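You operate a simulated robot arm through the tools that you are given. There is no shell and no other tool.

You are at the controls of a simulated two-armed robot. One attempt, no reset.

TASK
Stick two labels on the waiting carton and let it roll down.
Fine: to the end of the lane; feed with the star knob, press the orange plunger, shut the gate again.
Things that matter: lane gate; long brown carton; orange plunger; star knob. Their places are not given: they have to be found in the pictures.

It is judged by the outcome, as a careful person would: the job done as asked, and still so three seconds after it is handed in. It fails if anything else is knocked over, pushed out of place, dropped, spilled or broken.

THE ROBOT
Two 7-joint arms with fingered hands on one trunk that stands fixed in place. Base frame: the origin is at the foot of the trunk, x ahead of it, y to its left, z up; the work surface is at about z = 860. Lengths are in mm, angles in degrees, forces in N, time in s.
The left shoulder is at [86, 128, 1157], the right one opposite. Each reaches about 1156 mm from its shoulder. Payload 5 kg a hand.
The tool frame of a hand sits at the grasp point between the pads (the TCP): z along the fingers, y along the line on which they close. The tips reach 37 mm beyond it. The gripper opens to 124 mm; its body begins 43 mm behind the TCP. The gripper is a hand of 3 fingers: y runs from the thumb to the fingers, the wrist lies at [-21, -116, -203] in the tool frame.
Orientation is that of the tool frame in the base frame, as a unit quaternion [x, y, z, w]. With the fingers straight down and the wrist toward the robot, the tool's x, y and z point along [0, 1, 0], [1, 0, 0] and [0, 0, -1] of the base frame.

THE INTERFACE
- The arms move only by the tool jog_arm. It takes "left_rows", "right_rows" or both (then of equal length, played together; a hand with none holds still); each is a list of rows, each a list of 6 numbers: the shift along the tool's x, y, z in mm, then the turn, a rotation vector about the tool's x, y, z in degrees. In form: [[x, y, z, rx, ry, rz], ...]. A call has 1 to 20 rows; each row is the pose to reach, as a shift and turn from the pose commanded when the call began, along the tool's axes at that moment. Each row takes 0.2 s and may step no farther than 50 mm and 8.6 degrees from the row before; otherwise, the whole call is refused. Where a pose cannot be reached the arm comes as near as it can. A force on the tool above 70 N (or 10 N above the force at the start of the call, whichever is more), or a blocked arm, ends the call early, and 0.2 s more pass. In this call time passes only in rows, and 0.2 s behind the last. The reply holds the time, the measured pose of the TCP, the force on the tool along the base axes, the opening and the grip force, in the units named above and with some noise, with the torque about the TCP (base axes, N m) and any sound that the robot's microphone picked up.
- Cameras (640 x 400 px; columns grow to the right, rows downward): "scene" is now at [248.8, -22.8, 1362.3]; the picture's right is [-0.23, -0.97, 0.00], its down [-0.28, 0.07, -0.96] and it looks along [0.93, -0.22, -0.29] (base axes); focal length 242 px, centre (320, 200). "left" rides on the left gripper at [-72, -104, -154] in its tool frame; the picture's right is [-0.83, -0.26, 0.49], its down [0.51, -0.72, 0.47] and it looks along [0.23, 0.64, 0.73] (tool axes); focal length 243 px, centre (320, 200). "right" rides on the right gripper at [72, -104, -154] in its tool frame; the picture's right is [-0.83, 0.26, -0.49], its down [-0.51, -0.72, 0.47] and it looks along [-0.23, 0.64, 0.73] (tool axes); focal length 243 px, centre (320, 200).
- camera(camera): a new picture of that camera. The clock stands still meanwhile.
- lift_body(by): moves the trunk up (or, below 0, down) by that many mm; the arms and the scene camera ride with it, the base frame stays. It gives what a move gives, with no picture.
- move_fingers(index, middle, thumb_bend, thumb_turn, hand): sets how far each is bent, from 0 (flat) to 1 (curled in); at 0.3 the hand is open as for a grip, at 0.7 the pads meet at the TCP. One left out holds its place. A second passes; each finger stops where it meets its share of the squeeze, and holds until it gets a number again. It is the only way to open and close the hand. It gives what a move gives, with no picture; readings hold the bend of each and the force on the fingers (four entries, about 0 where the hand has none), thumb and palm. thumb_turn goes from beside the hand (0) to across from the fingers (1), as for a grip.
- head_to(pan, tilt): turns the head with the scene camera to pan (to the left, within 80 degrees either way) and tilt (down, from -29 to 69), counted from straight ahead of the robot (the tilt from the chest, where the trunk bows). It gives what a move gives.
- pixel_to_xyz(camera, pixels): there is no depth. For up to 12 entries [column, row, z] of the newest picture of that camera ("zoom" is the newest enlarged one), the place [x, y] in the base frame at which the ray of that pixel passes the height z, good to about 3 mm, but the place of the scene camera against the robot may be out by one fixed shift of up to 12 mm in any direction. The clock stands still meanwhile.
- enlarge(camera, box): a new picture of the part [left, top, right, bottom] of that camera's present view, enlarged. The clock stands still meanwhile.
- hand_in(): hands the job in; it is judged then, once.

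Leave the grippers open and the arms clear of the work at the hand-in unless told otherwise.

The tools are called after "Request:" as name(argument=value, ...) on one line, values as JSON. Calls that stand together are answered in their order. jog_arm: Moves the arms, as the interface text tells. Its arguments: {"type":"object","properties":{"left_rows":{"type":"array"},"right_rows":{"type":"array"}},"required":[]} The other tools are called the same way: lift_body (by) moves the trunk up or down; move_fingers (index, middle, thumb_bend, thumb_turn, hand) moves the fingers one by one; head_to (pan, tilt) turns the head that bears the scene camera; camera (camera) takes a picture; pixel_to_xyz (camera, pixels) gives the place at which the rays of pixels pass given heights; enlarge (camera, box) takes an enlarged picture of a part of a camera's view; hand_in () hands the job in.

At the start:

```text
time_s: 0.0
left_position: [799.2, 229.1, 1385.2]
left_tool_rot: [0.707, 0.707, 0.0, 0.0]
left_ft_force: [0.3, 0.4, -0.3]
left_wrist_torque: [0.01, -0.01, -0.01]
left_width: 123.7
left_grasp_force: 0.0
left_shape: jaw
left_bend: [0.3, 0.3, 0.3, 0.98]
left_finger forces: [0.0, 0.0, 0.0, 0.0, 0.1, 0.1]
right_position: [677.1, -424.2, 1405.3]
right_tool_rot: [0.707, 0.707, 0.0, 0.0]
right_ft_force: [-0.6, 0.6, 0.8]
right_wrist_torque: [0.01, -0.02, 0.0]
right_width: 123.8
right_grasp_force: 0.2
right_shape: jaw
right_bend: [0.3, 0.3, 0.3, 0.98]
right_finger forces: [0.1, 0.0, 0.1, 0.0, 0.0, 0.1]
trunk travel left (down, up): [-350.0, 213.0]
head pan, tilt (commanded): [-13.6, 16.9]
```

scene: 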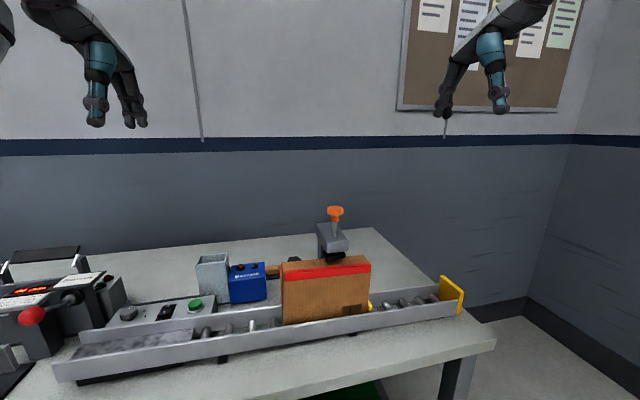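
right: 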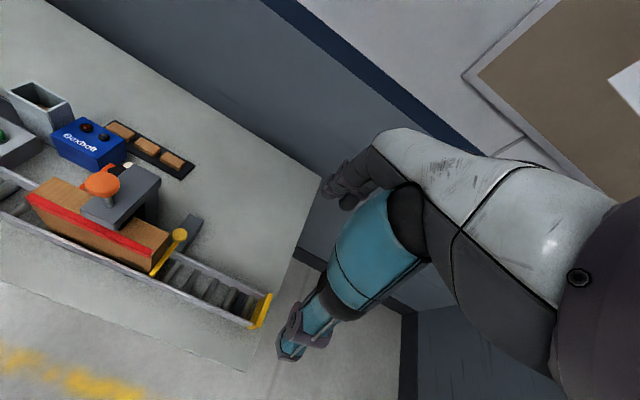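
left: 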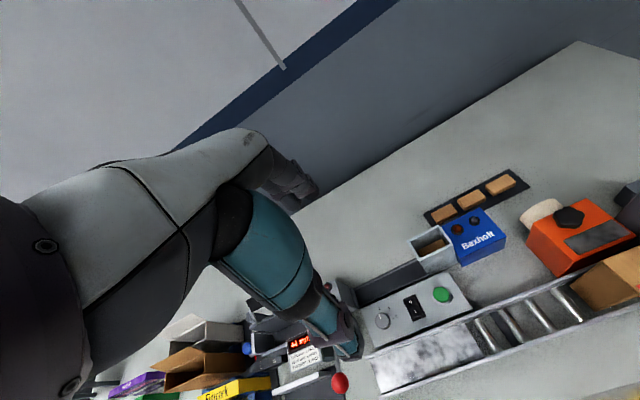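

I see a roller lane with a brown carton, a labeller behind it with an orange plunger, and a blue box. I'll take closer looks before doing anything.

Request:
enlarge(camera="scene", box=[180, 190, 500, 390])

Request:
enlarge(camera="right", box=[0, 60, 300, 350])

Request:
enlarge(camera="left", box=[320, 140, 640, 400])

Request:
enlarge(camera="scene", box=[0, 230, 230, 400])

```text
2.00 times, centred on (340, 290) of scene
```

zoom: 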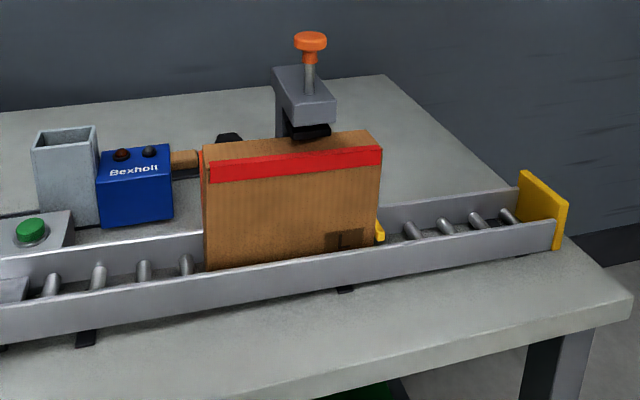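

```text
1.38 times, centred on (150, 205) of right
```

zoom: 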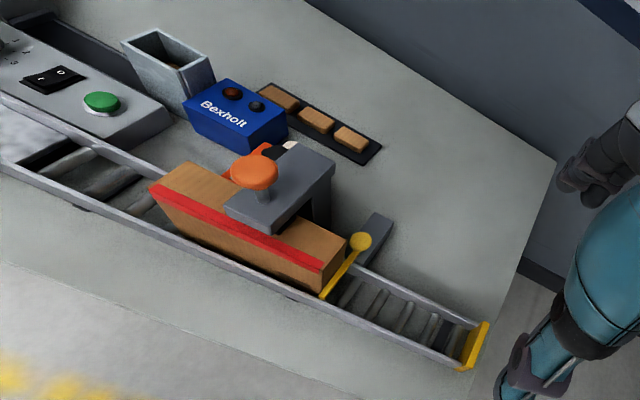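

```text
1.54 times, centred on (480, 270) of left
```

zoom: 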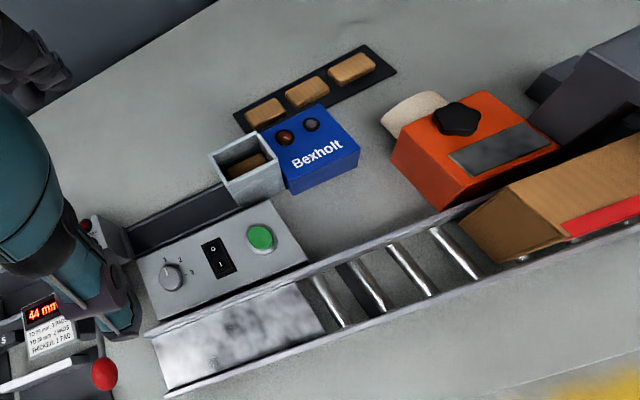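

```text
2.35 times, centred on (115, 315) of scene
```

zoom: 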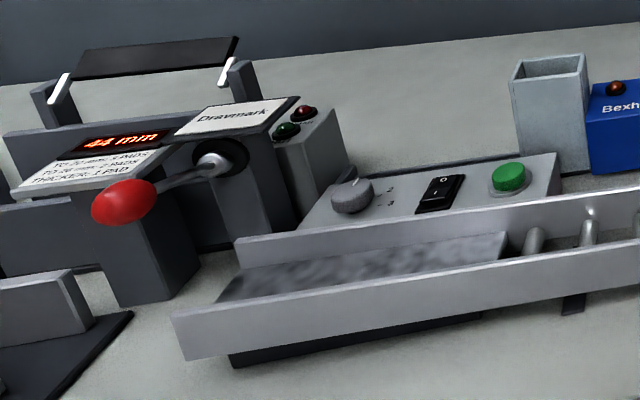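

I see the orange dispenser box with a black star knob hidden behind the carton (left camera near (569,217)), the plunger at right camera (102,183), the yellow gate ball at right camera (180,236). I'll intersect these rays at several heights to triangulate.

Request:
camera(camera="left")

Request:
camera(camera="right")

Request:
camera(camera="scene")

Request:
pixel_to_xyz(camera="left", pixels=[[569, 217, 900], [569, 217, 950], [569, 217, 1000], [460, 355, 900], [612, 305, 900], [612, 305, 1000]])

Request:
pixel_to_xyz(camera="right", pixels=[[102, 183, 1000], [102, 183, 1050], [102, 183, 1100], [180, 236, 900], [180, 236, 950], [180, 236, 1000], [155, 272, 880], [155, 272, 900], [260, 310, 900], [260, 310, 940], [127, 168, 950], [127, 168, 1000]])

Request:
pixel_to_xyz(camera="scene", pixels=[[335, 210, 1000], [335, 210, 1050], [335, 210, 1100], [294.5, 259, 900], [294.5, 259, 950], [294.5, 259, 1000], [451, 295, 900], [451, 295, 940], [370, 306, 900], [370, 306, 940]])

```text
taken
```

left: 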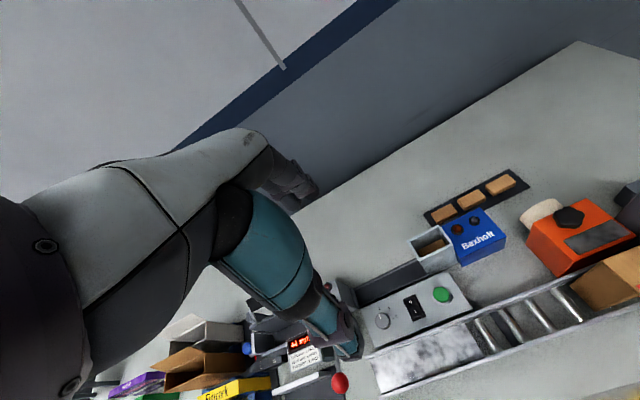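

```text
taken
```

right: 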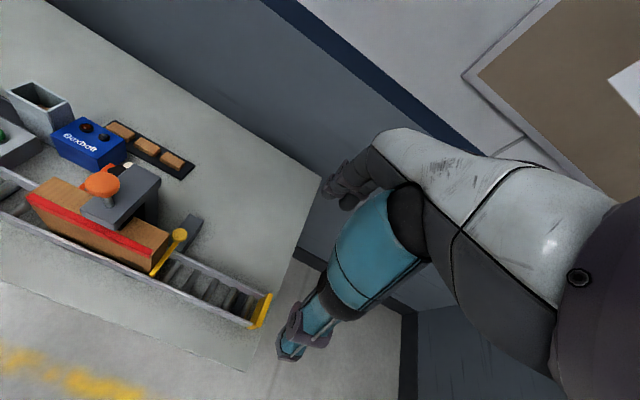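

```text
taken
```

scene: 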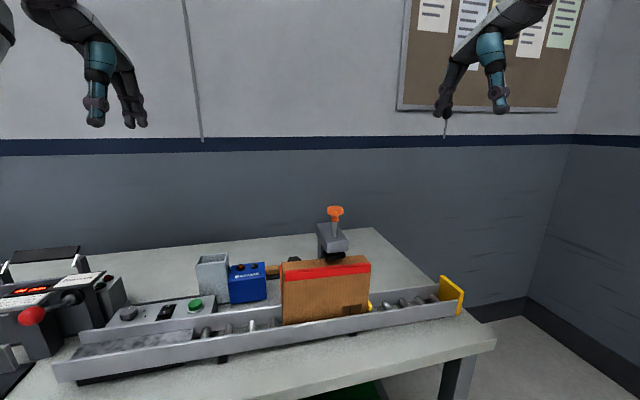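

```text
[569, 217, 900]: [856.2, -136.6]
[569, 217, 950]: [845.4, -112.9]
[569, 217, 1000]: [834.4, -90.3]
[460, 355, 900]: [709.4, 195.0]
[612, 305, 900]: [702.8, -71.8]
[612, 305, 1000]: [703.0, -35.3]
```

```text
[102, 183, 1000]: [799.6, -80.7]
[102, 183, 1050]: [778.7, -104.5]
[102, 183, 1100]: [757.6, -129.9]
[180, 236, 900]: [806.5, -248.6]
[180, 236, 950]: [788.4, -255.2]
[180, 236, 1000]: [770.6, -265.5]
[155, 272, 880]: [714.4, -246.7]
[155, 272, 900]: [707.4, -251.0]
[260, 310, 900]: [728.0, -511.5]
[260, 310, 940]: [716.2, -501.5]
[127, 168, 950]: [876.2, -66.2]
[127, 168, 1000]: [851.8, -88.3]
```

```text
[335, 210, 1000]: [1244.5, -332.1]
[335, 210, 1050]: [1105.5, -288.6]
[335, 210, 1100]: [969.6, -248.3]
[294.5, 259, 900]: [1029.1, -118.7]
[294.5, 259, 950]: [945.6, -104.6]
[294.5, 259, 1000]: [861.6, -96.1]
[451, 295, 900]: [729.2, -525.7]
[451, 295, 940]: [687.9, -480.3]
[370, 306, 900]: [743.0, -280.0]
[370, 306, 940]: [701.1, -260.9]
```

The plunger lies roughly at (725,-173,1185) and the knob around (831,-85,1015). I want to see behind the carton, so I'll raise the trunk and tilt the head down; the arms are well clear overhead.

Request:
lift_body(by=210)

Request:
head_to(pan=-15, tilt=42)

Request:
camera(camera="scene")

Request:
enlarge(camera="scene", box=[200, 100, 440, 250])

```text
time_s: 2.2
left_position: [801.5, 231.0, 1591.9]
left_tool_rot: [0.707, 0.708, -0.002, -0.002]
left_ft_force: [-0.4, -0.4, -0.1]
left_wrist_torque: [0.01, 0.05, -0.01]
left_width: 123.6
left_grasp_force: 0.1
left_shape: jaw
left_bend: [0.3, 0.3, 0.3, 0.98]
left_finger forces: [0.1, 0.0, 0.0, 0.0, 0.1, 0.0]
right_position: [678.0, -425.0, 1611.6]
right_tool_rot: [0.707, 0.707, -0.001, -0.001]
right_ft_force: [0.4, -0.3, -0.4]
right_wrist_torque: [0.03, 0.03, 0.02]
right_width: 123.8
right_grasp_force: 0.0
right_shape: jaw
right_bend: [0.3, 0.3, 0.3, 0.98]
right_finger forces: [0.1, 0.1, 0.0, 0.1, 0.0, 0.0]
trunk travel left (down, up): [-560.0, 3.0]
head pan, tilt (commanded): [-13.6, 16.9]
```

```text
time_s: 3.1
left_position: [801.8, 230.4, 1593.1]
left_tool_rot: [0.707, 0.708, -0.001, -0.001]
left_ft_force: [0.1, 0.6, 0.9]
left_wrist_torque: [-0.02, 0.01, 0.02]
left_width: 123.6
left_grasp_force: 0.0
left_shape: jaw
left_bend: [0.3, 0.3, 0.3, 0.98]
left_finger forces: [0.0, 0.0, 0.0, 0.1, 0.0, 0.0]
right_position: [678.4, -424.9, 1614.7]
right_tool_rot: [0.707, 0.707, -0.001, -0.001]
right_ft_force: [0.6, -0.2, 0.0]
right_wrist_torque: [-0.01, 0.02, 0.01]
right_width: 123.9
right_grasp_force: 0.1
right_shape: jaw
right_bend: [0.3, 0.3, 0.3, 0.98]
right_finger forces: [0.1, 0.1, 0.0, 0.1, 0.0, 0.1]
trunk travel left (down, up): [-560.0, 3.0]
head pan, tilt (commanded): [-15.0, 42.0]
```

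```text
taken
```

scene: 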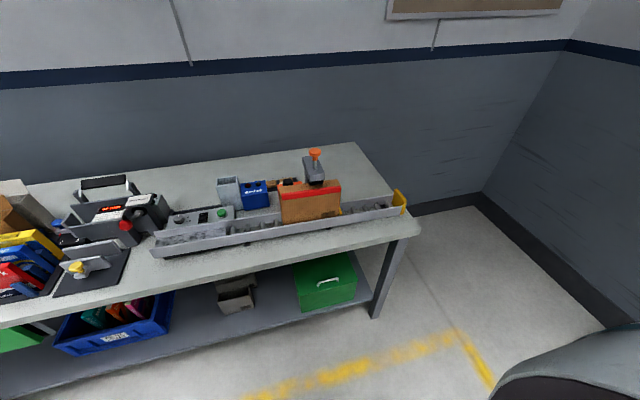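

```text
2.67 times, centred on (320, 175) of scene
```

zoom: 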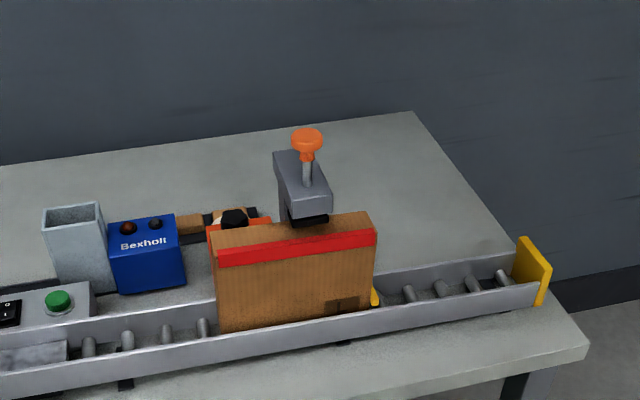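

The plunger stands over the carton, and the knob is peeking at zoom (234,217). I'll lower both hands part-way (staying well above everything) for closer hand-camera views.

Request:
jog_arm(left_rows=[[-21, 0, 38, 0, 0, 0], [-43, 0, 75, 0, 0, 0], [-64, 0, 113, 0, 0, 0], [-86, 0, 150, 0, 0, 0], [-107, 0, 188, 0, 0, 0], [-129, 0, 225, 0, 0, 0], [-150, 0, 263, 0, 0, 0]], right_rows=[[18, -11, 38, 0, 0, 0], [36, -22, 75, 0, 0, 0], [54, -33, 113, 0, 0, 0], [71, -45, 150, 0, 0, 0], [89, -56, 188, 0, 0, 0], [107, -67, 226, 0, 0, 0], [125, -78, 264, 0, 0, 0]])

Request:
camera(camera="left")

Request:
camera(camera="right")

Request:
camera(camera="scene")

```text
time_s: 4.7
left_position: [799.6, 79.4, 1330.9]
left_tool_rot: [0.707, 0.707, -0.002, 0.0]
left_ft_force: [0.7, -0.5, 0.4]
left_wrist_torque: [0.06, -0.01, -0.02]
left_width: 123.5
left_grasp_force: 0.0
left_shape: jaw
left_bend: [0.3, 0.3, 0.3, 0.98]
left_finger forces: [0.0, 0.1, 0.0, 0.0, 0.0, 0.0]
right_position: [599.6, -297.8, 1350.3]
right_tool_rot: [0.707, 0.707, 0.001, -0.001]
right_ft_force: [-0.1, 0.2, -0.3]
right_wrist_torque: [0.0, 0.02, 0.01]
right_width: 123.7
right_grasp_force: 0.1
right_shape: jaw
right_bend: [0.3, 0.3, 0.3, 0.98]
right_finger forces: [0.1, 0.0, 0.1, 0.0, 0.0, 0.0]
trunk travel left (down, up): [-560.0, 3.0]
head pan, tilt (commanded): [-15.0, 42.0]
```

```text
taken
```

left: 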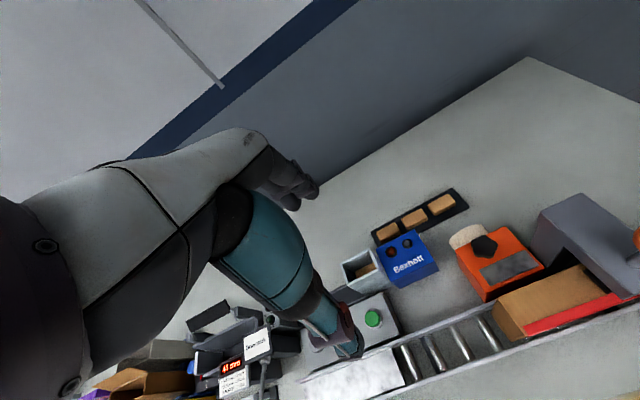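

```text
taken
```

right: 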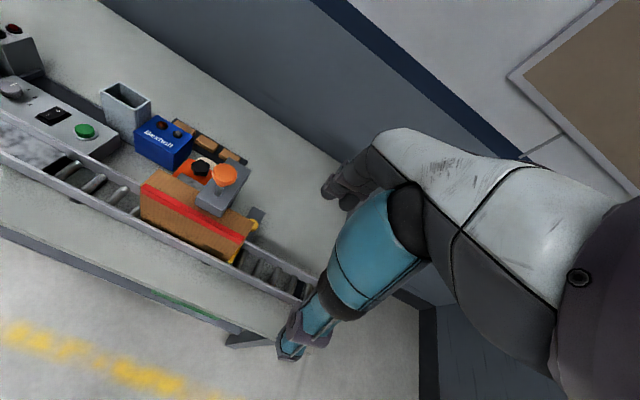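

```text
taken
```

scene: 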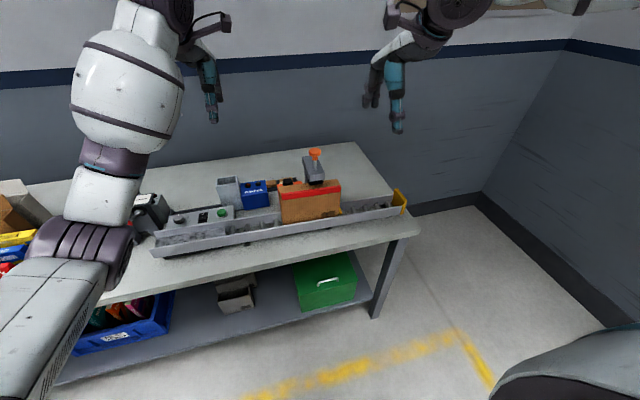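

The left camera now shows the orange dispenser with its star knob at (484,246). Enlarging both views.

Request:
enlarge(camera="left", box=[430, 180, 640, 311])

Request:
enlarge(camera="right", box=[90, 110, 330, 300])

Request:
pixel_to_xyz(camera="left", pixels=[[484, 246, 950], [484, 246, 1000], [484, 246, 1050], [500, 255, 900]])

Request:
pixel_to_xyz(camera="right", pixels=[[201, 168, 950], [201, 168, 1000], [201, 168, 1050], [222, 176, 1100], [222, 176, 1150], [222, 176, 1200], [253, 224, 900], [253, 224, 950], [253, 224, 1000]])

```text
3.05 times, centred on (535, 246) of left
```

zoom: 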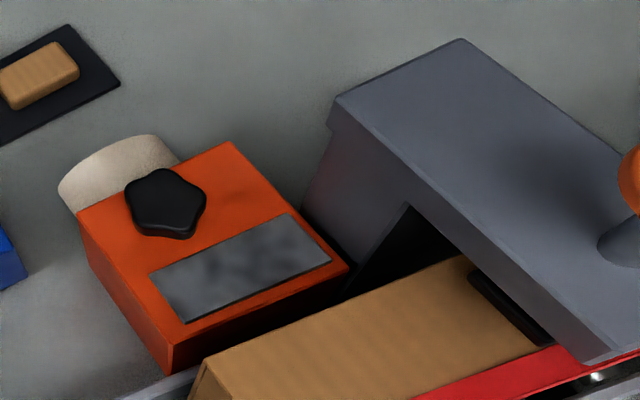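

```text
2.11 times, centred on (210, 205) of right
```

zoom: 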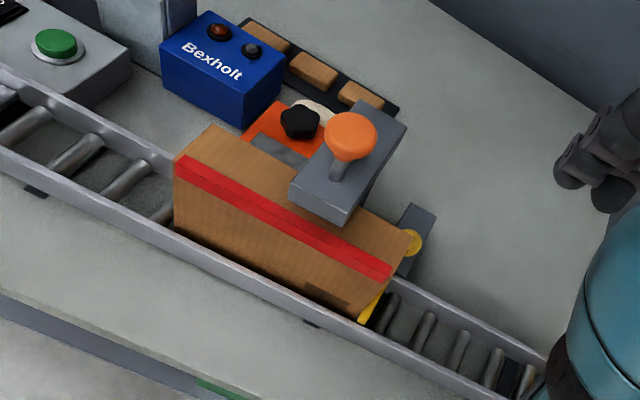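

```text
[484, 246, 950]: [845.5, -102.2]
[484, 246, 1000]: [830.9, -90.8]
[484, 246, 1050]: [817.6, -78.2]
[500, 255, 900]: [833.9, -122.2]
```

```text
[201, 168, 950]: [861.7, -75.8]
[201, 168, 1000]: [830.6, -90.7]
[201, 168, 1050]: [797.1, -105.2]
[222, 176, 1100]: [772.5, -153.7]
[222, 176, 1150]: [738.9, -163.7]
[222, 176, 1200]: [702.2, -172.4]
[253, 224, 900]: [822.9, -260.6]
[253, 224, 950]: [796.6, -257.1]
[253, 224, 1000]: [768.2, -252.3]
```

The knob triangulates to about (831,-91,1000), axis vertical. The plunger and its arm stand close on the right of it, so the left hand should come in with the wrist to the left (+y). I'll turn the left hand 90° (clockwise from above), while shifting toward (830,0,1230), still above everything.

Request:
jog_arm(left_rows=[[-7, 3, 9, 0, 0, 8.2], [-15, 5, 18, 0, 0, 16.4], [-22, 8, 27, 0, 0, 24.6], [-29, 11, 36, 0, 0, 32.8], [-36, 14, 45, 0, 0, 41], [-44, 16, 55, 0, 0, 49.2], [-51, 19, 64, 0, 0, 57.4], [-58, 22, 73, 0, 0, 65.6], [-65, 25, 82, 0, 0, 73.8], [-73, 27, 91, 0, 0, 82], [-80, 30, 100, 0, 0, 90]])

Request:
camera(camera="left")

Request:
enlarge(camera="left", box=[200, 120, 560, 345])

Request:
camera(camera="scene")

```text
time_s: 7.1
left_position: [831.3, -2.3, 1232.8]
left_tool_rot: [1.0, -0.001, 0.001, 0.001]
left_ft_force: [-0.1, -0.2, -0.8]
left_wrist_torque: [0.01, 0.02, -0.03]
left_width: 123.6
left_grasp_force: 0.0
left_shape: jaw
left_bend: [0.3, 0.3, 0.3, 0.98]
left_finger forces: [0.0, 0.0, 0.0, 0.0, 0.0, 0.0]
right_position: [598.3, -299.0, 1351.9]
right_tool_rot: [0.707, 0.707, 0.0, 0.001]
right_ft_force: [-0.1, -0.3, -0.2]
right_wrist_torque: [0.0, 0.0, -0.03]
right_width: 123.6
right_grasp_force: 0.0
right_shape: jaw
right_bend: [0.3, 0.3, 0.3, 0.98]
right_finger forces: [0.0, 0.0, 0.0, 0.0, 0.1, 0.0]
trunk travel left (down, up): [-560.0, 3.0]
head pan, tilt (commanded): [-15.0, 42.0]
```

```text
taken
```

left: 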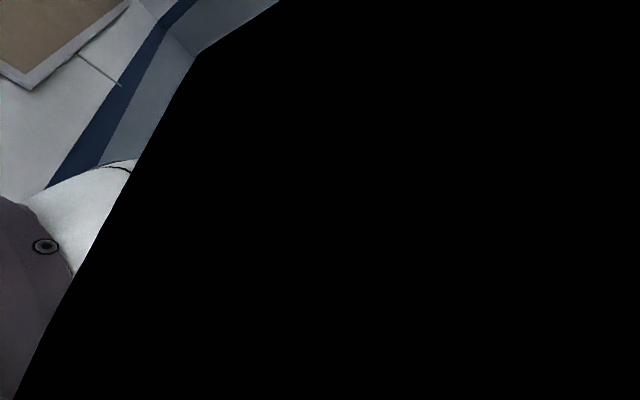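

```text
1.78 times, centred on (380, 232) of left
```

zoom: 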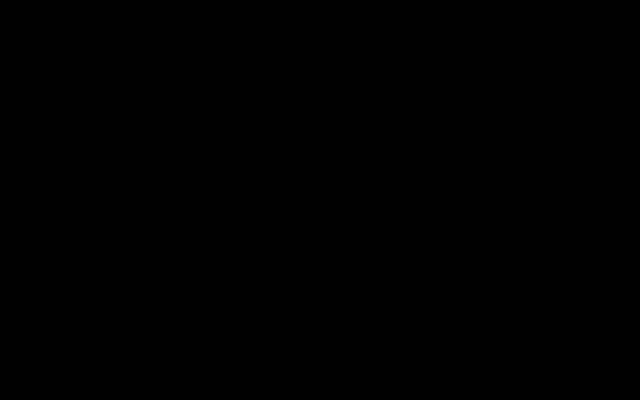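

```text
taken
```

scene: 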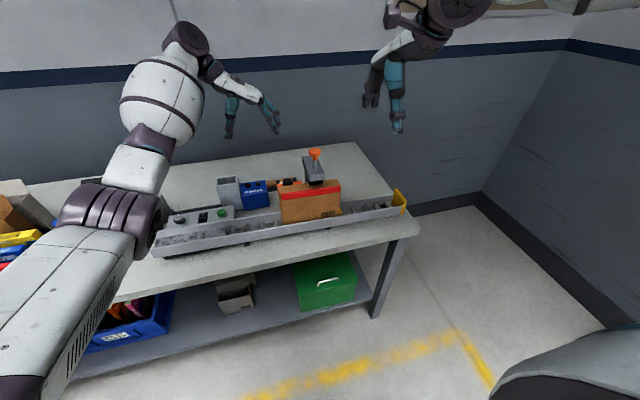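

The left camera is blocked by the arm's own forearm in this turn of the wrist. I'll turn back 35° and look again.

Request:
jog_arm(left_rows=[[0, 0, 0, 0, 0, -7], [0, 0, 0, 0, 0, -14], [0, 0, 0, 0, 0, -21], [0, 0, 0, 0, 0, -28], [0, 0, 0, 0, 0, -35]])

Request:
camera(camera="left")

Request:
enlarge(camera="right", box=[90, 110, 330, 300])

```text
time_s: 8.3
left_position: [830.9, -1.8, 1232.5]
left_tool_rot: [0.954, 0.301, 0.0, 0.0]
left_ft_force: [-0.1, -0.1, 0.5]
left_wrist_torque: [0.02, 0.03, 0.02]
left_width: 123.9
left_grasp_force: 0.0
left_shape: jaw
left_bend: [0.3, 0.3, 0.3, 0.98]
left_finger forces: [0.0, 0.0, 0.0, 0.0, 0.0, 0.0]
right_position: [597.8, -298.0, 1351.4]
right_tool_rot: [0.708, 0.707, 0.0, 0.0]
right_ft_force: [0.5, 0.5, -0.4]
right_wrist_torque: [0.0, 0.01, 0.01]
right_width: 123.5
right_grasp_force: 0.1
right_shape: jaw
right_bend: [0.3, 0.3, 0.3, 0.98]
right_finger forces: [0.0, 0.1, 0.1, 0.0, 0.0, 0.1]
trunk travel left (down, up): [-560.0, 3.0]
head pan, tilt (commanded): [-15.0, 42.0]
```

```text
taken
```

left: 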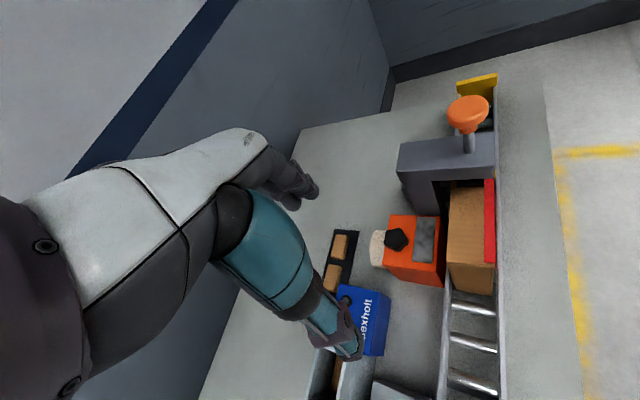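

```text
2.11 times, centred on (210, 205) of right
```

zoom: 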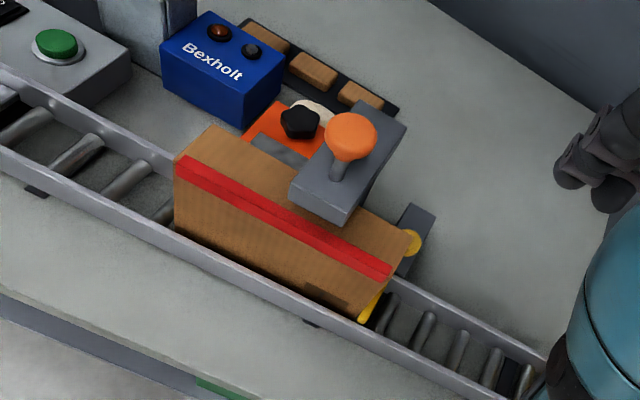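

Now a good side-on view: knob at (397,240), plunger at (468,110), carton and pad. Enlarging.

Request:
enlarge(camera="left", box=[350, 60, 530, 310])

Request:
pixel_to_xyz(camera="left", pixels=[[397, 240, 960], [397, 240, 980], [397, 240, 1000], [397, 240, 1020], [468, 110, 1140], [468, 110, 1160], [468, 110, 1180], [468, 110, 1200]])

Request:
enlarge(camera="left", box=[360, 190, 500, 300])

```text
1.60 times, centred on (440, 185) of left
```

zoom: 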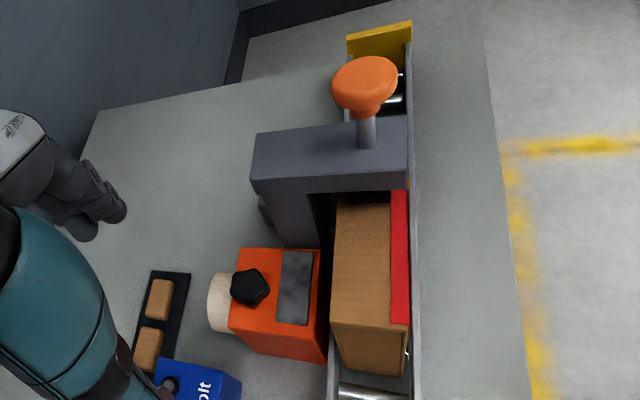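

```text
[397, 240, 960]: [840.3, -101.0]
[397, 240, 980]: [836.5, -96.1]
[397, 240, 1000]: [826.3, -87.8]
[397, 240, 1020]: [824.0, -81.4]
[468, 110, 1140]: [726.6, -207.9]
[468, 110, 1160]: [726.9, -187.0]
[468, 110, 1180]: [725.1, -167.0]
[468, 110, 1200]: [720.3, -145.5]
```

```text
3.64 times, centred on (430, 245) of left
```

zoom: 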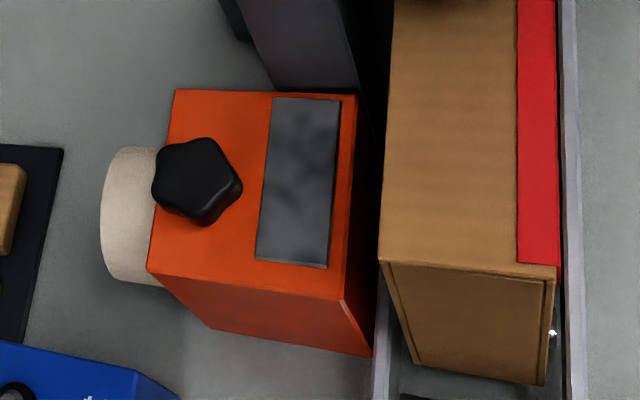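

The view shows the knob on top of the orange box with a grey plate beside it, and the roll behind. I'll measure box top height, carton top and the plunger via corners in this enlarged view.

Request:
pixel_to_xyz(camera="zoom", pixels=[[340, 300, 960], [340, 300, 980], [340, 300, 1000], [372, 356, 860], [372, 356, 880], [147, 272, 960], [147, 272, 980], [215, 330, 860], [381, 262, 1020], [381, 262, 1060], [415, 362, 880], [415, 362, 900]])

Request:
pixel_to_xyz(camera="zoom", pixels=[[557, 265, 1020], [557, 265, 1060], [543, 385, 880], [543, 385, 900], [174, 90, 960], [174, 90, 980], [174, 90, 1000], [356, 97, 970], [196, 181, 980], [196, 181, 1000], [196, 181, 1010], [205, 225, 970]])

```text
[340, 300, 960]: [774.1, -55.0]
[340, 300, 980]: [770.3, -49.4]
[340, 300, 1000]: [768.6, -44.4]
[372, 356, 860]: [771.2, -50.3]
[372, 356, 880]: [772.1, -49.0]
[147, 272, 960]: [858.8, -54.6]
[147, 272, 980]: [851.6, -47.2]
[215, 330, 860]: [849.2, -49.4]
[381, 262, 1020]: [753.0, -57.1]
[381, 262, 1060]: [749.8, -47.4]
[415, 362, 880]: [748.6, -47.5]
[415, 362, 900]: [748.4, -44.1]
```

```text
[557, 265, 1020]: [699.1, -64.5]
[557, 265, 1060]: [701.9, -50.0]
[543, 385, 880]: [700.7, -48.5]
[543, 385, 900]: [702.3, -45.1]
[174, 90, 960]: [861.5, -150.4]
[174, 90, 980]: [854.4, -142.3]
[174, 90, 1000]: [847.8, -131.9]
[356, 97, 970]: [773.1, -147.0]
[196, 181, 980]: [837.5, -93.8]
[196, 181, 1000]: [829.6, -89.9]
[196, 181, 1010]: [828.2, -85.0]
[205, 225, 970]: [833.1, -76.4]
```

Orange box: x 771–851, y −145…−50, top z≈977; carton: x 700–749, left face y≈−48, top z≈1058. Now I'll measure the stamp arm and column corners from both hand cameras.

Request:
pixel_to_xyz(camera="left", pixels=[[396, 172.5, 1080], [396, 172.5, 1100], [396, 172.5, 1120], [400.6, 143.8, 1080], [400.6, 143.8, 1100], [400.6, 143.8, 1120], [494, 163, 1080], [494, 163, 1100], [494, 163, 1120], [494, 134, 1100], [494, 134, 1120]])

Request:
pixel_to_xyz(camera="right", pixels=[[231.3, 157.6, 1080], [231.3, 157.6, 1100], [231.3, 157.6, 1120], [251.2, 168, 1080], [251.2, 168, 1100], [251.2, 168, 1120], [221.8, 208.8, 1080], [221.8, 208.8, 1100], [221.8, 208.8, 1120], [196.7, 195.5, 1080], [196.7, 195.5, 1100], [196.7, 195.5, 1120]])

```text
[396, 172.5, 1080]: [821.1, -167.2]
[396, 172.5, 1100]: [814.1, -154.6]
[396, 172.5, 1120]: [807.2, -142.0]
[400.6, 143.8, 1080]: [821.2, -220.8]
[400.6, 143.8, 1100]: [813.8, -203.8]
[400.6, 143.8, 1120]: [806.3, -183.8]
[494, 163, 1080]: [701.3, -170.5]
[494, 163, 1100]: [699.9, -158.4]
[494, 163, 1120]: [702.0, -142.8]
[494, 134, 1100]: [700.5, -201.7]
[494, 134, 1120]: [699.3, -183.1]
```

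```text
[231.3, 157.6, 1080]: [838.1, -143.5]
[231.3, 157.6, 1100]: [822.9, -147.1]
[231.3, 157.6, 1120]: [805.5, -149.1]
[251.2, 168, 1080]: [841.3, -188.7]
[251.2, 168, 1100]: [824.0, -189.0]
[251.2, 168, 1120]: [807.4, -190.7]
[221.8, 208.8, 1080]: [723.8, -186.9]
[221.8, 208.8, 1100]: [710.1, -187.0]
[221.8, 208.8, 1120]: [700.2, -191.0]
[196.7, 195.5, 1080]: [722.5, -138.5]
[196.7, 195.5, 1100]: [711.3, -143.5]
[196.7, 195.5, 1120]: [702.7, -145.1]
```

Stamp arm: x 700–807, y −187…−145, top z≈1117; plunger top near (725,−168,1180). I'll bring the left hand's camera closer above the knob, fingertips staying around z 1070, clear of the column.

Request:
jog_arm(left_rows=[[-15, 13, 40, 0, 0, 0], [-31, 26, 82, 0, 0, 0], [-46, 38, 122, 0, 0, 0]])

Request:
camera(camera="left")

Request:
enlarge(camera="left", box=[340, 150, 540, 300])

Request:
enlarge(camera="right", box=[120, 120, 300, 240])

```text
time_s: 9.1
left_position: [813.7, -59.0, 1106.9]
left_tool_rot: [0.953, 0.302, -0.001, 0.0]
left_ft_force: [1.3, -0.3, -0.4]
left_wrist_torque: [-0.03, -0.03, -0.03]
left_width: 123.7
left_grasp_force: 0.0
left_shape: jaw
left_bend: [0.3, 0.3, 0.3, 0.98]
left_finger forces: [0.1, 0.1, 0.1, 0.0, 0.0, 0.1]
right_position: [597.9, -298.5, 1352.0]
right_tool_rot: [0.708, 0.707, 0.0, 0.0]
right_ft_force: [0.1, 0.4, -0.7]
right_wrist_torque: [0.02, 0.01, 0.02]
right_width: 123.9
right_grasp_force: 0.0
right_shape: jaw
right_bend: [0.3, 0.3, 0.3, 0.98]
right_finger forces: [0.0, 0.0, 0.0, 0.1, 0.0, 0.1]
trunk travel left (down, up): [-560.0, 3.0]
head pan, tilt (commanded): [-15.0, 42.0]
```

```text
taken
```

left: 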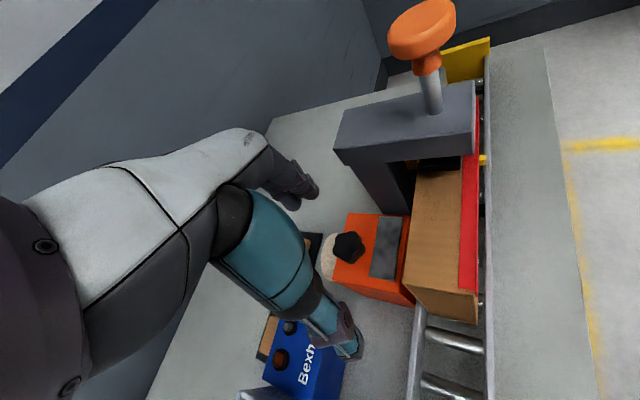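

```text
2.67 times, centred on (440, 225) of left
```

zoom: 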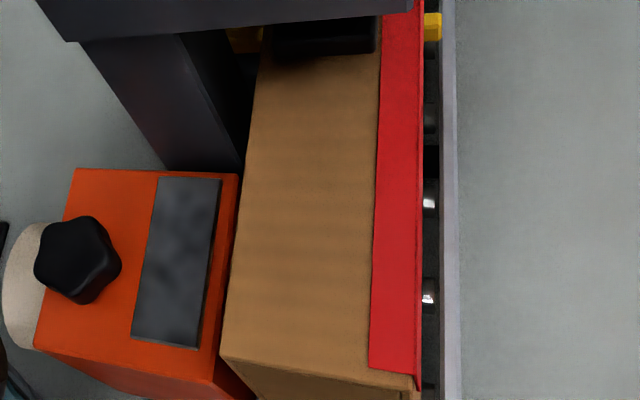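

```text
3.33 times, centred on (210, 180) of right
```

zoom: 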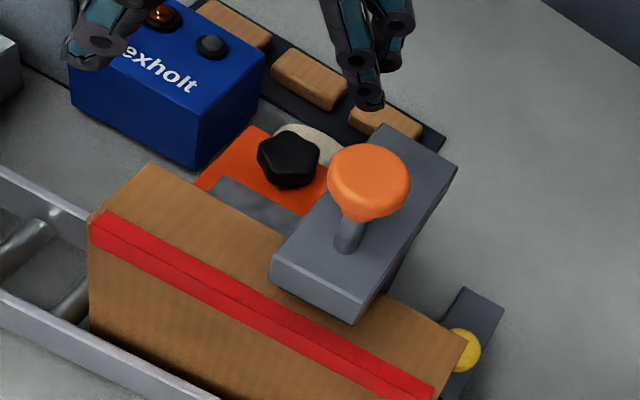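

No direction marks on the 5‑lobe knob (about 40 mm across, top ≈1003). Before touching anything I also want to understand the gate, so I bring the right hand down in front of the lane (clear of the carton) for a closer view.

Request:
jog_arm(right_rows=[[8, 0, 40, 0, 0, 0], [15, 0, 80, 0, 0, 0], [23, 0, 120, 0, 0, 0], [30, 0, 160, 0, 0, 0], [38, 0, 200, 0, 0, 0]])

Request:
camera(camera="right")

Request:
enlarge(camera="right", box=[160, 130, 360, 280])

```text
time_s: 10.3
left_position: [815.4, -58.7, 1103.8]
left_tool_rot: [0.954, 0.301, -0.002, -0.001]
left_ft_force: [1.4, -0.4, -1.2]
left_wrist_torque: [0.0, 0.06, -0.01]
left_width: 123.7
left_grasp_force: 0.1
left_shape: jaw
left_bend: [0.3, 0.3, 0.3, 0.98]
left_finger forces: [0.0, 0.1, 0.1, 0.0, 0.0, 0.0]
right_position: [602.1, -258.6, 1151.2]
right_tool_rot: [0.707, 0.708, 0.0, -0.002]
right_ft_force: [0.9, 0.6, 0.3]
right_wrist_torque: [-0.03, 0.0, 0.03]
right_width: 123.8
right_grasp_force: 0.1
right_shape: jaw
right_bend: [0.3, 0.3, 0.3, 0.98]
right_finger forces: [0.1, 0.0, 0.0, 0.1, 0.0, 0.0]
trunk travel left (down, up): [-560.0, 3.0]
head pan, tilt (commanded): [-15.0, 42.0]
```

```text
taken
```

right: 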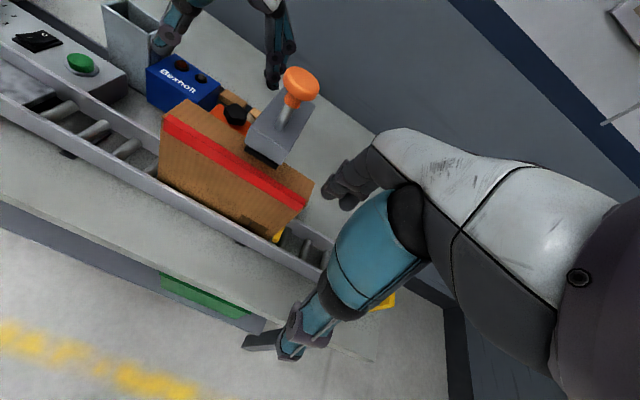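

```text
2.67 times, centred on (260, 205) of right
```

zoom: 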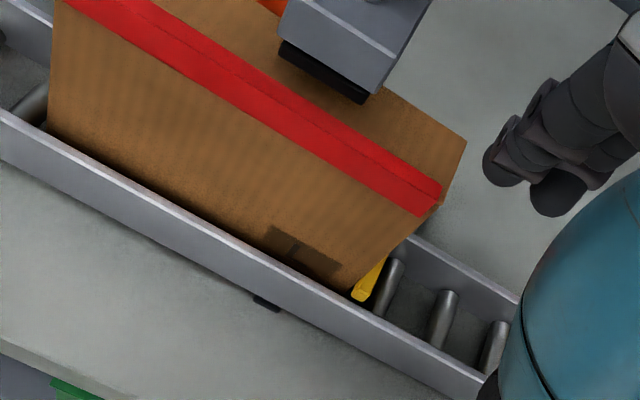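

The carton hides the gate from here. I'll swing the right hand to the right and turn it 50° counter-clockwise so its camera looks back at the gate from the lane's far side.

Request:
jog_arm(right_rows=[[-20, 6, 7, 0, 0, -8.3], [-40, 13, 14, 0, 0, -16.6], [-60, 19, 20, 0, 0, -25], [-81, 25, 27, 0, 0, -33.3], [-101, 32, 34, 0, 0, -41.6], [-121, 38, 41, 0, 0, -50]])

Request:
camera(camera="right")

Request:
enlarge(camera="right", box=[200, 120, 400, 260])

```text
time_s: 11.7
left_position: [813.8, -56.2, 1107.5]
left_tool_rot: [0.953, 0.302, -0.001, 0.001]
left_ft_force: [-0.6, 0.2, -0.3]
left_wrist_torque: [-0.04, 0.01, 0.0]
left_width: 123.4
left_grasp_force: 0.1
left_shape: jaw
left_bend: [0.3, 0.3, 0.3, 0.98]
left_finger forces: [0.1, 0.0, 0.0, 0.0, 0.1, 0.1]
right_position: [637.1, -380.9, 1110.4]
right_tool_rot: [0.342, 0.94, -0.002, 0.0]
right_ft_force: [0.0, -0.6, 0.9]
right_wrist_torque: [0.0, -0.01, 0.0]
right_width: 123.5
right_grasp_force: 0.1
right_shape: jaw
right_bend: [0.3, 0.3, 0.3, 0.98]
right_finger forces: [0.0, 0.0, 0.0, 0.0, 0.0, 0.0]
trunk travel left (down, up): [-560.0, 3.0]
head pan, tilt (commanded): [-15.0, 42.0]
```

```text
taken
```

right: 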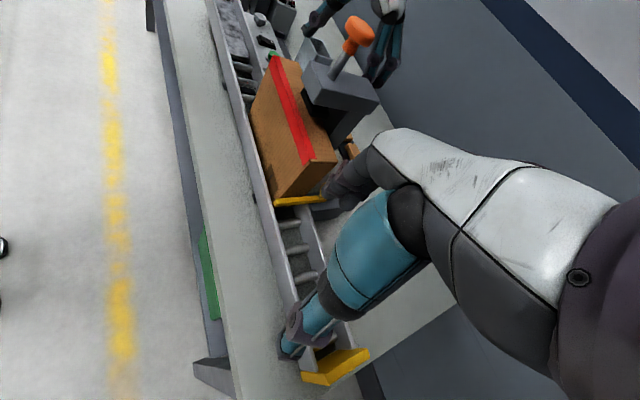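

```text
2.86 times, centred on (300, 190) of right
```

zoom: 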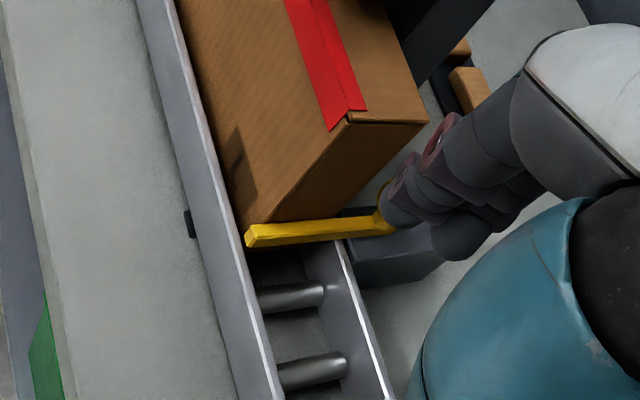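

The gate is a yellow bar across the lane at the carton's right end, mounted at a grey block behind; my own fingers hide the ball. I shift the camera sideways a bit.

Request:
jog_arm(right_rows=[[-38, 12, -22, 0, 0, 0], [-75, 23, -44, 0, 0, 0]])

Request:
enlarge(camera="right", box=[150, 90, 370, 260])

Request:
camera(camera="right")

```text
time_s: 12.3
left_position: [815.4, -57.9, 1105.9]
left_tool_rot: [0.954, 0.3, -0.001, 0.0]
left_ft_force: [0.1, 0.7, 0.6]
left_wrist_torque: [-0.06, 0.05, 0.02]
left_width: 123.6
left_grasp_force: 0.1
left_shape: jaw
left_bend: [0.3, 0.3, 0.3, 0.98]
left_finger forces: [0.0, 0.0, 0.1, 0.0, 0.1, 0.0]
right_position: [709.0, -412.2, 1153.8]
right_tool_rot: [0.342, 0.94, -0.001, 0.0]
right_ft_force: [1.2, 0.7, -1.3]
right_wrist_torque: [-0.05, 0.03, 0.03]
right_width: 123.6
right_grasp_force: 0.1
right_shape: jaw
right_bend: [0.3, 0.3, 0.3, 0.97]
right_finger forces: [0.0, 0.0, 0.1, 0.0, 0.0, 0.0]
trunk travel left (down, up): [-560.0, 3.0]
head pan, tilt (commanded): [-15.0, 42.0]
```

```text
2.35 times, centred on (260, 175) of right
```

zoom: 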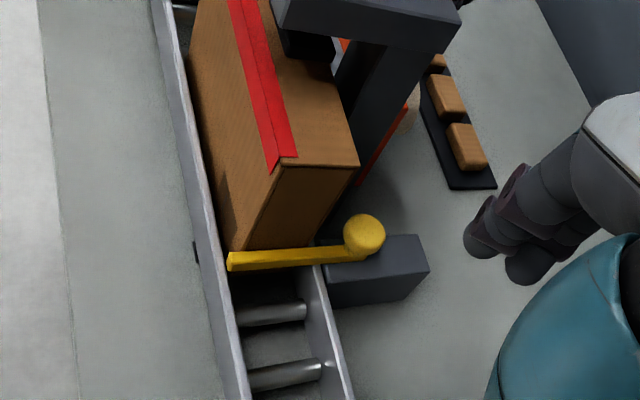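

```text
taken
```

right: 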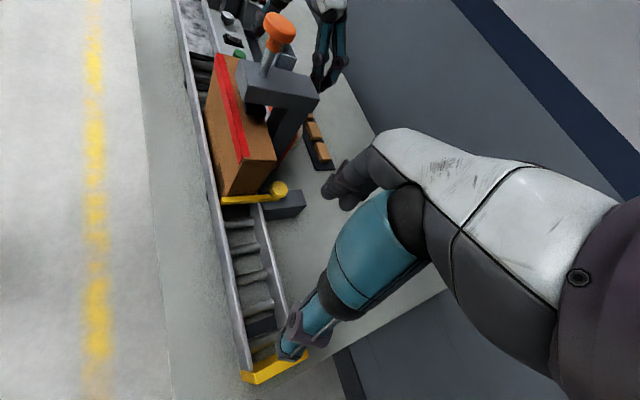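

Now the gate is clear: a yellow bar across the lane with a ball at its back end, above/next to a grey block. Triangulating its parts from this view.

Request:
pixel_to_xyz(camera="right", pixels=[[278.7, 189.9, 900], [278.7, 189.9, 930], [278.7, 189.9, 960], [278.7, 189.9, 990], [221.5, 201.5, 880], [221.5, 201.5, 910], [221.5, 201.5, 940], [305.5, 192, 880], [305.5, 192, 910], [305.5, 204, 880], [305.5, 204, 910], [262, 376, 900]])

Request:
enlarge(camera="right", box=[205, 150, 315, 230])

Request:
head_to(pan=-20, tilt=30)

Request:
enlarge(camera="scene", box=[220, 150, 440, 290])

```text
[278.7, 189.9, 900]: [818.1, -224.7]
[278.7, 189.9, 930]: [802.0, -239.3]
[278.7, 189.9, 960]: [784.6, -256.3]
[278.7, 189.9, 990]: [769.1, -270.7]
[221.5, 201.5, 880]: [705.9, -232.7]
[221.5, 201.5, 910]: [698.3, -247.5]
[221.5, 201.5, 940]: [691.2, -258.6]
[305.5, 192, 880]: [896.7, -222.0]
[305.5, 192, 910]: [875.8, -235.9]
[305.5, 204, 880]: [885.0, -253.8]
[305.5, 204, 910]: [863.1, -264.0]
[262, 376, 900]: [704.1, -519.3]
```

```text
5.00 times, centred on (260, 190) of right
```

zoom: 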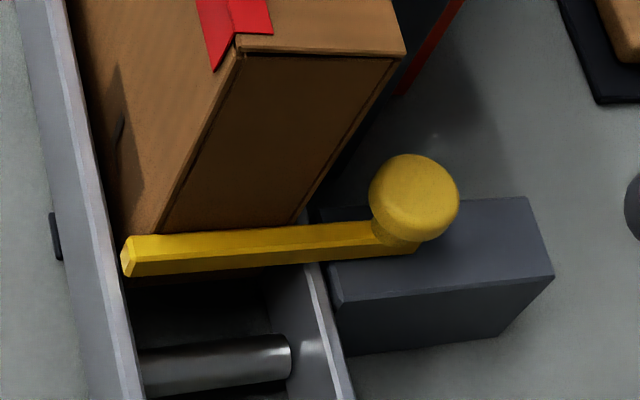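

```text
time_s: 13.1
left_position: [814.0, -58.9, 1108.5]
left_tool_rot: [0.954, 0.3, 0.0, 0.0]
left_ft_force: [0.4, -0.3, -0.2]
left_wrist_torque: [-0.01, -0.01, 0.01]
left_width: 123.7
left_grasp_force: 0.1
left_shape: jaw
left_bend: [0.3, 0.3, 0.3, 0.98]
left_finger forces: [0.0, 0.1, 0.0, 0.0, 0.0, 0.0]
right_position: [708.3, -413.4, 1154.3]
right_tool_rot: [0.342, 0.94, 0.001, 0.0]
right_ft_force: [-0.3, 0.0, -0.2]
right_wrist_torque: [0.03, -0.01, -0.02]
right_width: 123.7
right_grasp_force: 0.0
right_shape: jaw
right_bend: [0.3, 0.3, 0.3, 0.97]
right_finger forces: [0.1, 0.1, 0.0, 0.0, 0.0, 0.1]
trunk travel left (down, up): [-560.0, 3.0]
head pan, tilt (commanded): [-20.0, 30.0]
```

```text
2.86 times, centred on (330, 220) of scene
```

zoom: 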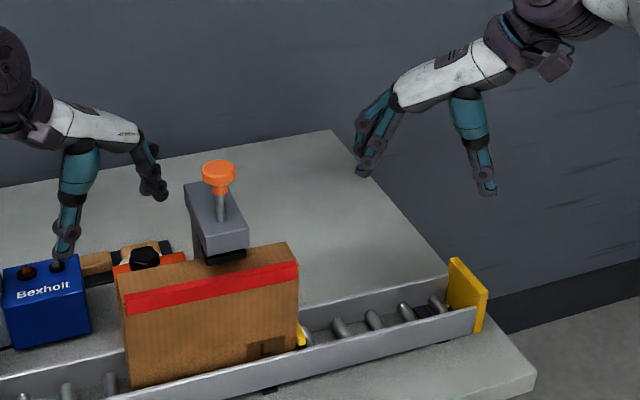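

The gate looks like a bar carrying a ball handle, riding over a guide block that extends backward (x≈780–885), so most likely it slides back (+x); I'll test that later. First the feed: I pre-close the left fingers to roughly 75 mm before descending over the star knob.

Request:
move_fingers(hand="left", index=0.46, middle=0.46, thumb_bend=0.46)

Request:
camera(camera="left")

Request:
camera(camera="right")

```text
time_s: 14.1
left_position: [813.1, -58.0, 1107.7]
left_tool_rot: [0.954, 0.301, 0.0, 0.0]
left_ft_force: [-0.2, -0.3, -0.3]
left_wrist_torque: [0.01, 0.01, 0.02]
left_width: 80.9
left_grasp_force: 0.0
left_shape: fingers
left_bend: [0.46, 0.46, 0.46, 0.98]
left_finger forces: [0.0, 0.1, 0.1, 0.1, 0.0, 0.0]
right_position: [707.5, -411.2, 1153.2]
right_tool_rot: [0.341, 0.94, 0.0, 0.0]
right_ft_force: [0.4, 0.3, -0.5]
right_wrist_torque: [-0.02, 0.04, 0.0]
right_width: 123.9
right_grasp_force: 0.1
right_shape: jaw
right_bend: [0.3, 0.3, 0.3, 0.97]
right_finger forces: [0.1, 0.0, 0.0, 0.0, 0.0, 0.0]
trunk travel left (down, up): [-560.0, 3.0]
head pan, tilt (commanded): [-20.0, 30.0]
```

```text
taken
```

left: 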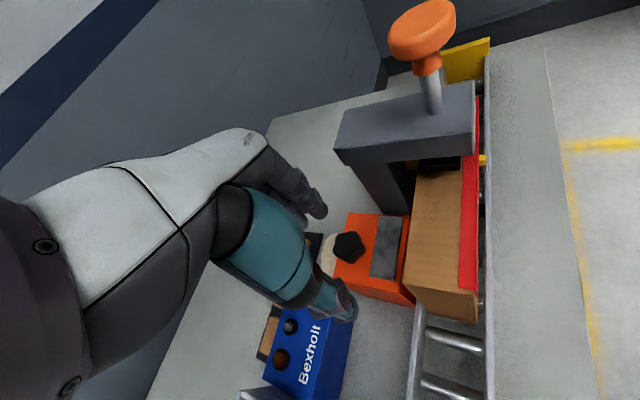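

```text
taken
```

right: 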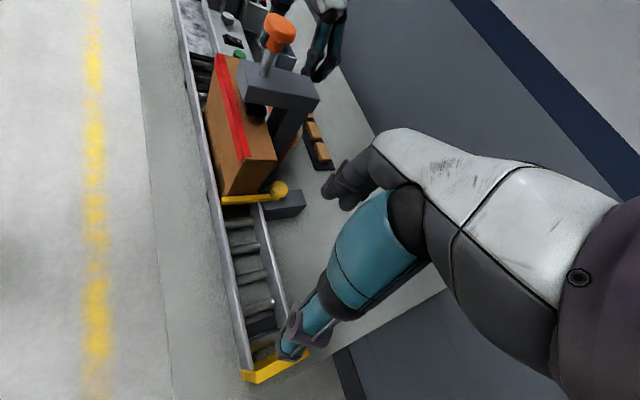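

Aperture is about 81 mm. I now centre the left hand over the knob at (831,−90), still at z≈1107, and turn it 20° counter-clockwise so that there's room for a clockwise twist. When aligned, the knob top should appear near (355,274).

Request:
jog_arm(left_rows=[[-1, 12, 0, 0, 0, -7], [-3, 24, 0, 0, 0, -14], [-4, 36, 0, 0, 0, -20]])

Request:
camera(camera="left")

Request:
enlarge(camera="left", box=[260, 180, 460, 320])

Request:
enlarge(camera="scene", box=[180, 150, 360, 280])

```text
time_s: 14.9
left_position: [831.8, -90.1, 1107.9]
left_tool_rot: [0.886, 0.464, 0.0, 0.0]
left_ft_force: [0.7, 0.0, 0.1]
left_wrist_torque: [0.01, -0.05, 0.02]
left_width: 80.8
left_grasp_force: 0.1
left_shape: fingers
left_bend: [0.46, 0.46, 0.46, 0.98]
left_finger forces: [0.0, 0.0, 0.0, 0.0, 0.0, 0.0]
right_position: [708.6, -413.3, 1153.1]
right_tool_rot: [0.342, 0.94, -0.001, 0.0]
right_ft_force: [0.3, -1.0, 0.3]
right_wrist_torque: [0.02, -0.01, 0.02]
right_width: 123.9
right_grasp_force: 0.2
right_shape: jaw
right_bend: [0.3, 0.3, 0.3, 0.97]
right_finger forces: [0.0, 0.1, 0.1, 0.1, 0.0, 0.0]
trunk travel left (down, up): [-560.0, 3.0]
head pan, tilt (commanded): [-20.0, 30.0]
```

```text
taken
```

left: 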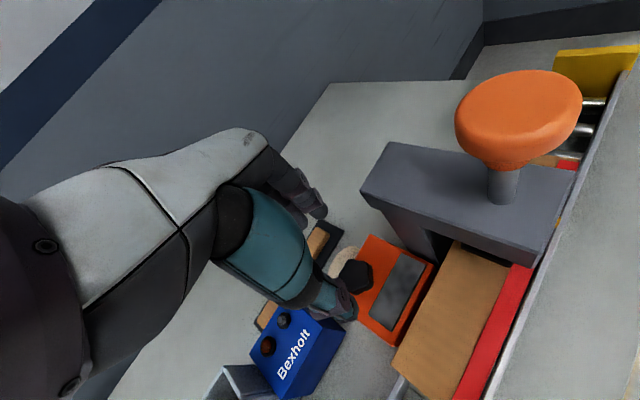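

```text
2.86 times, centred on (360, 250) of left
```

zoom: 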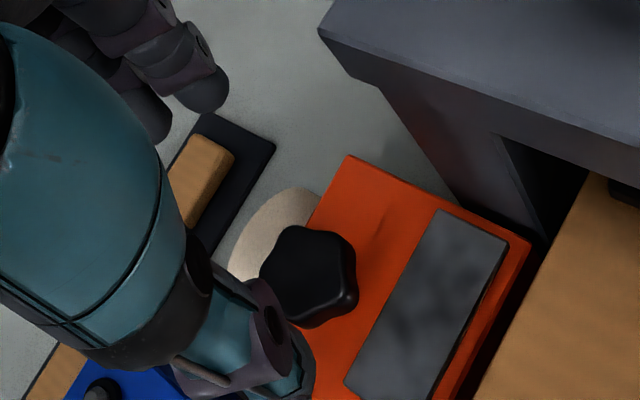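

```text
3.08 times, centred on (270, 215) of scene
```

zoom: 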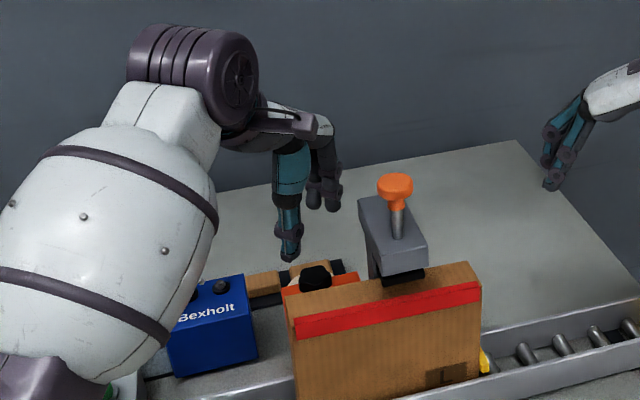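

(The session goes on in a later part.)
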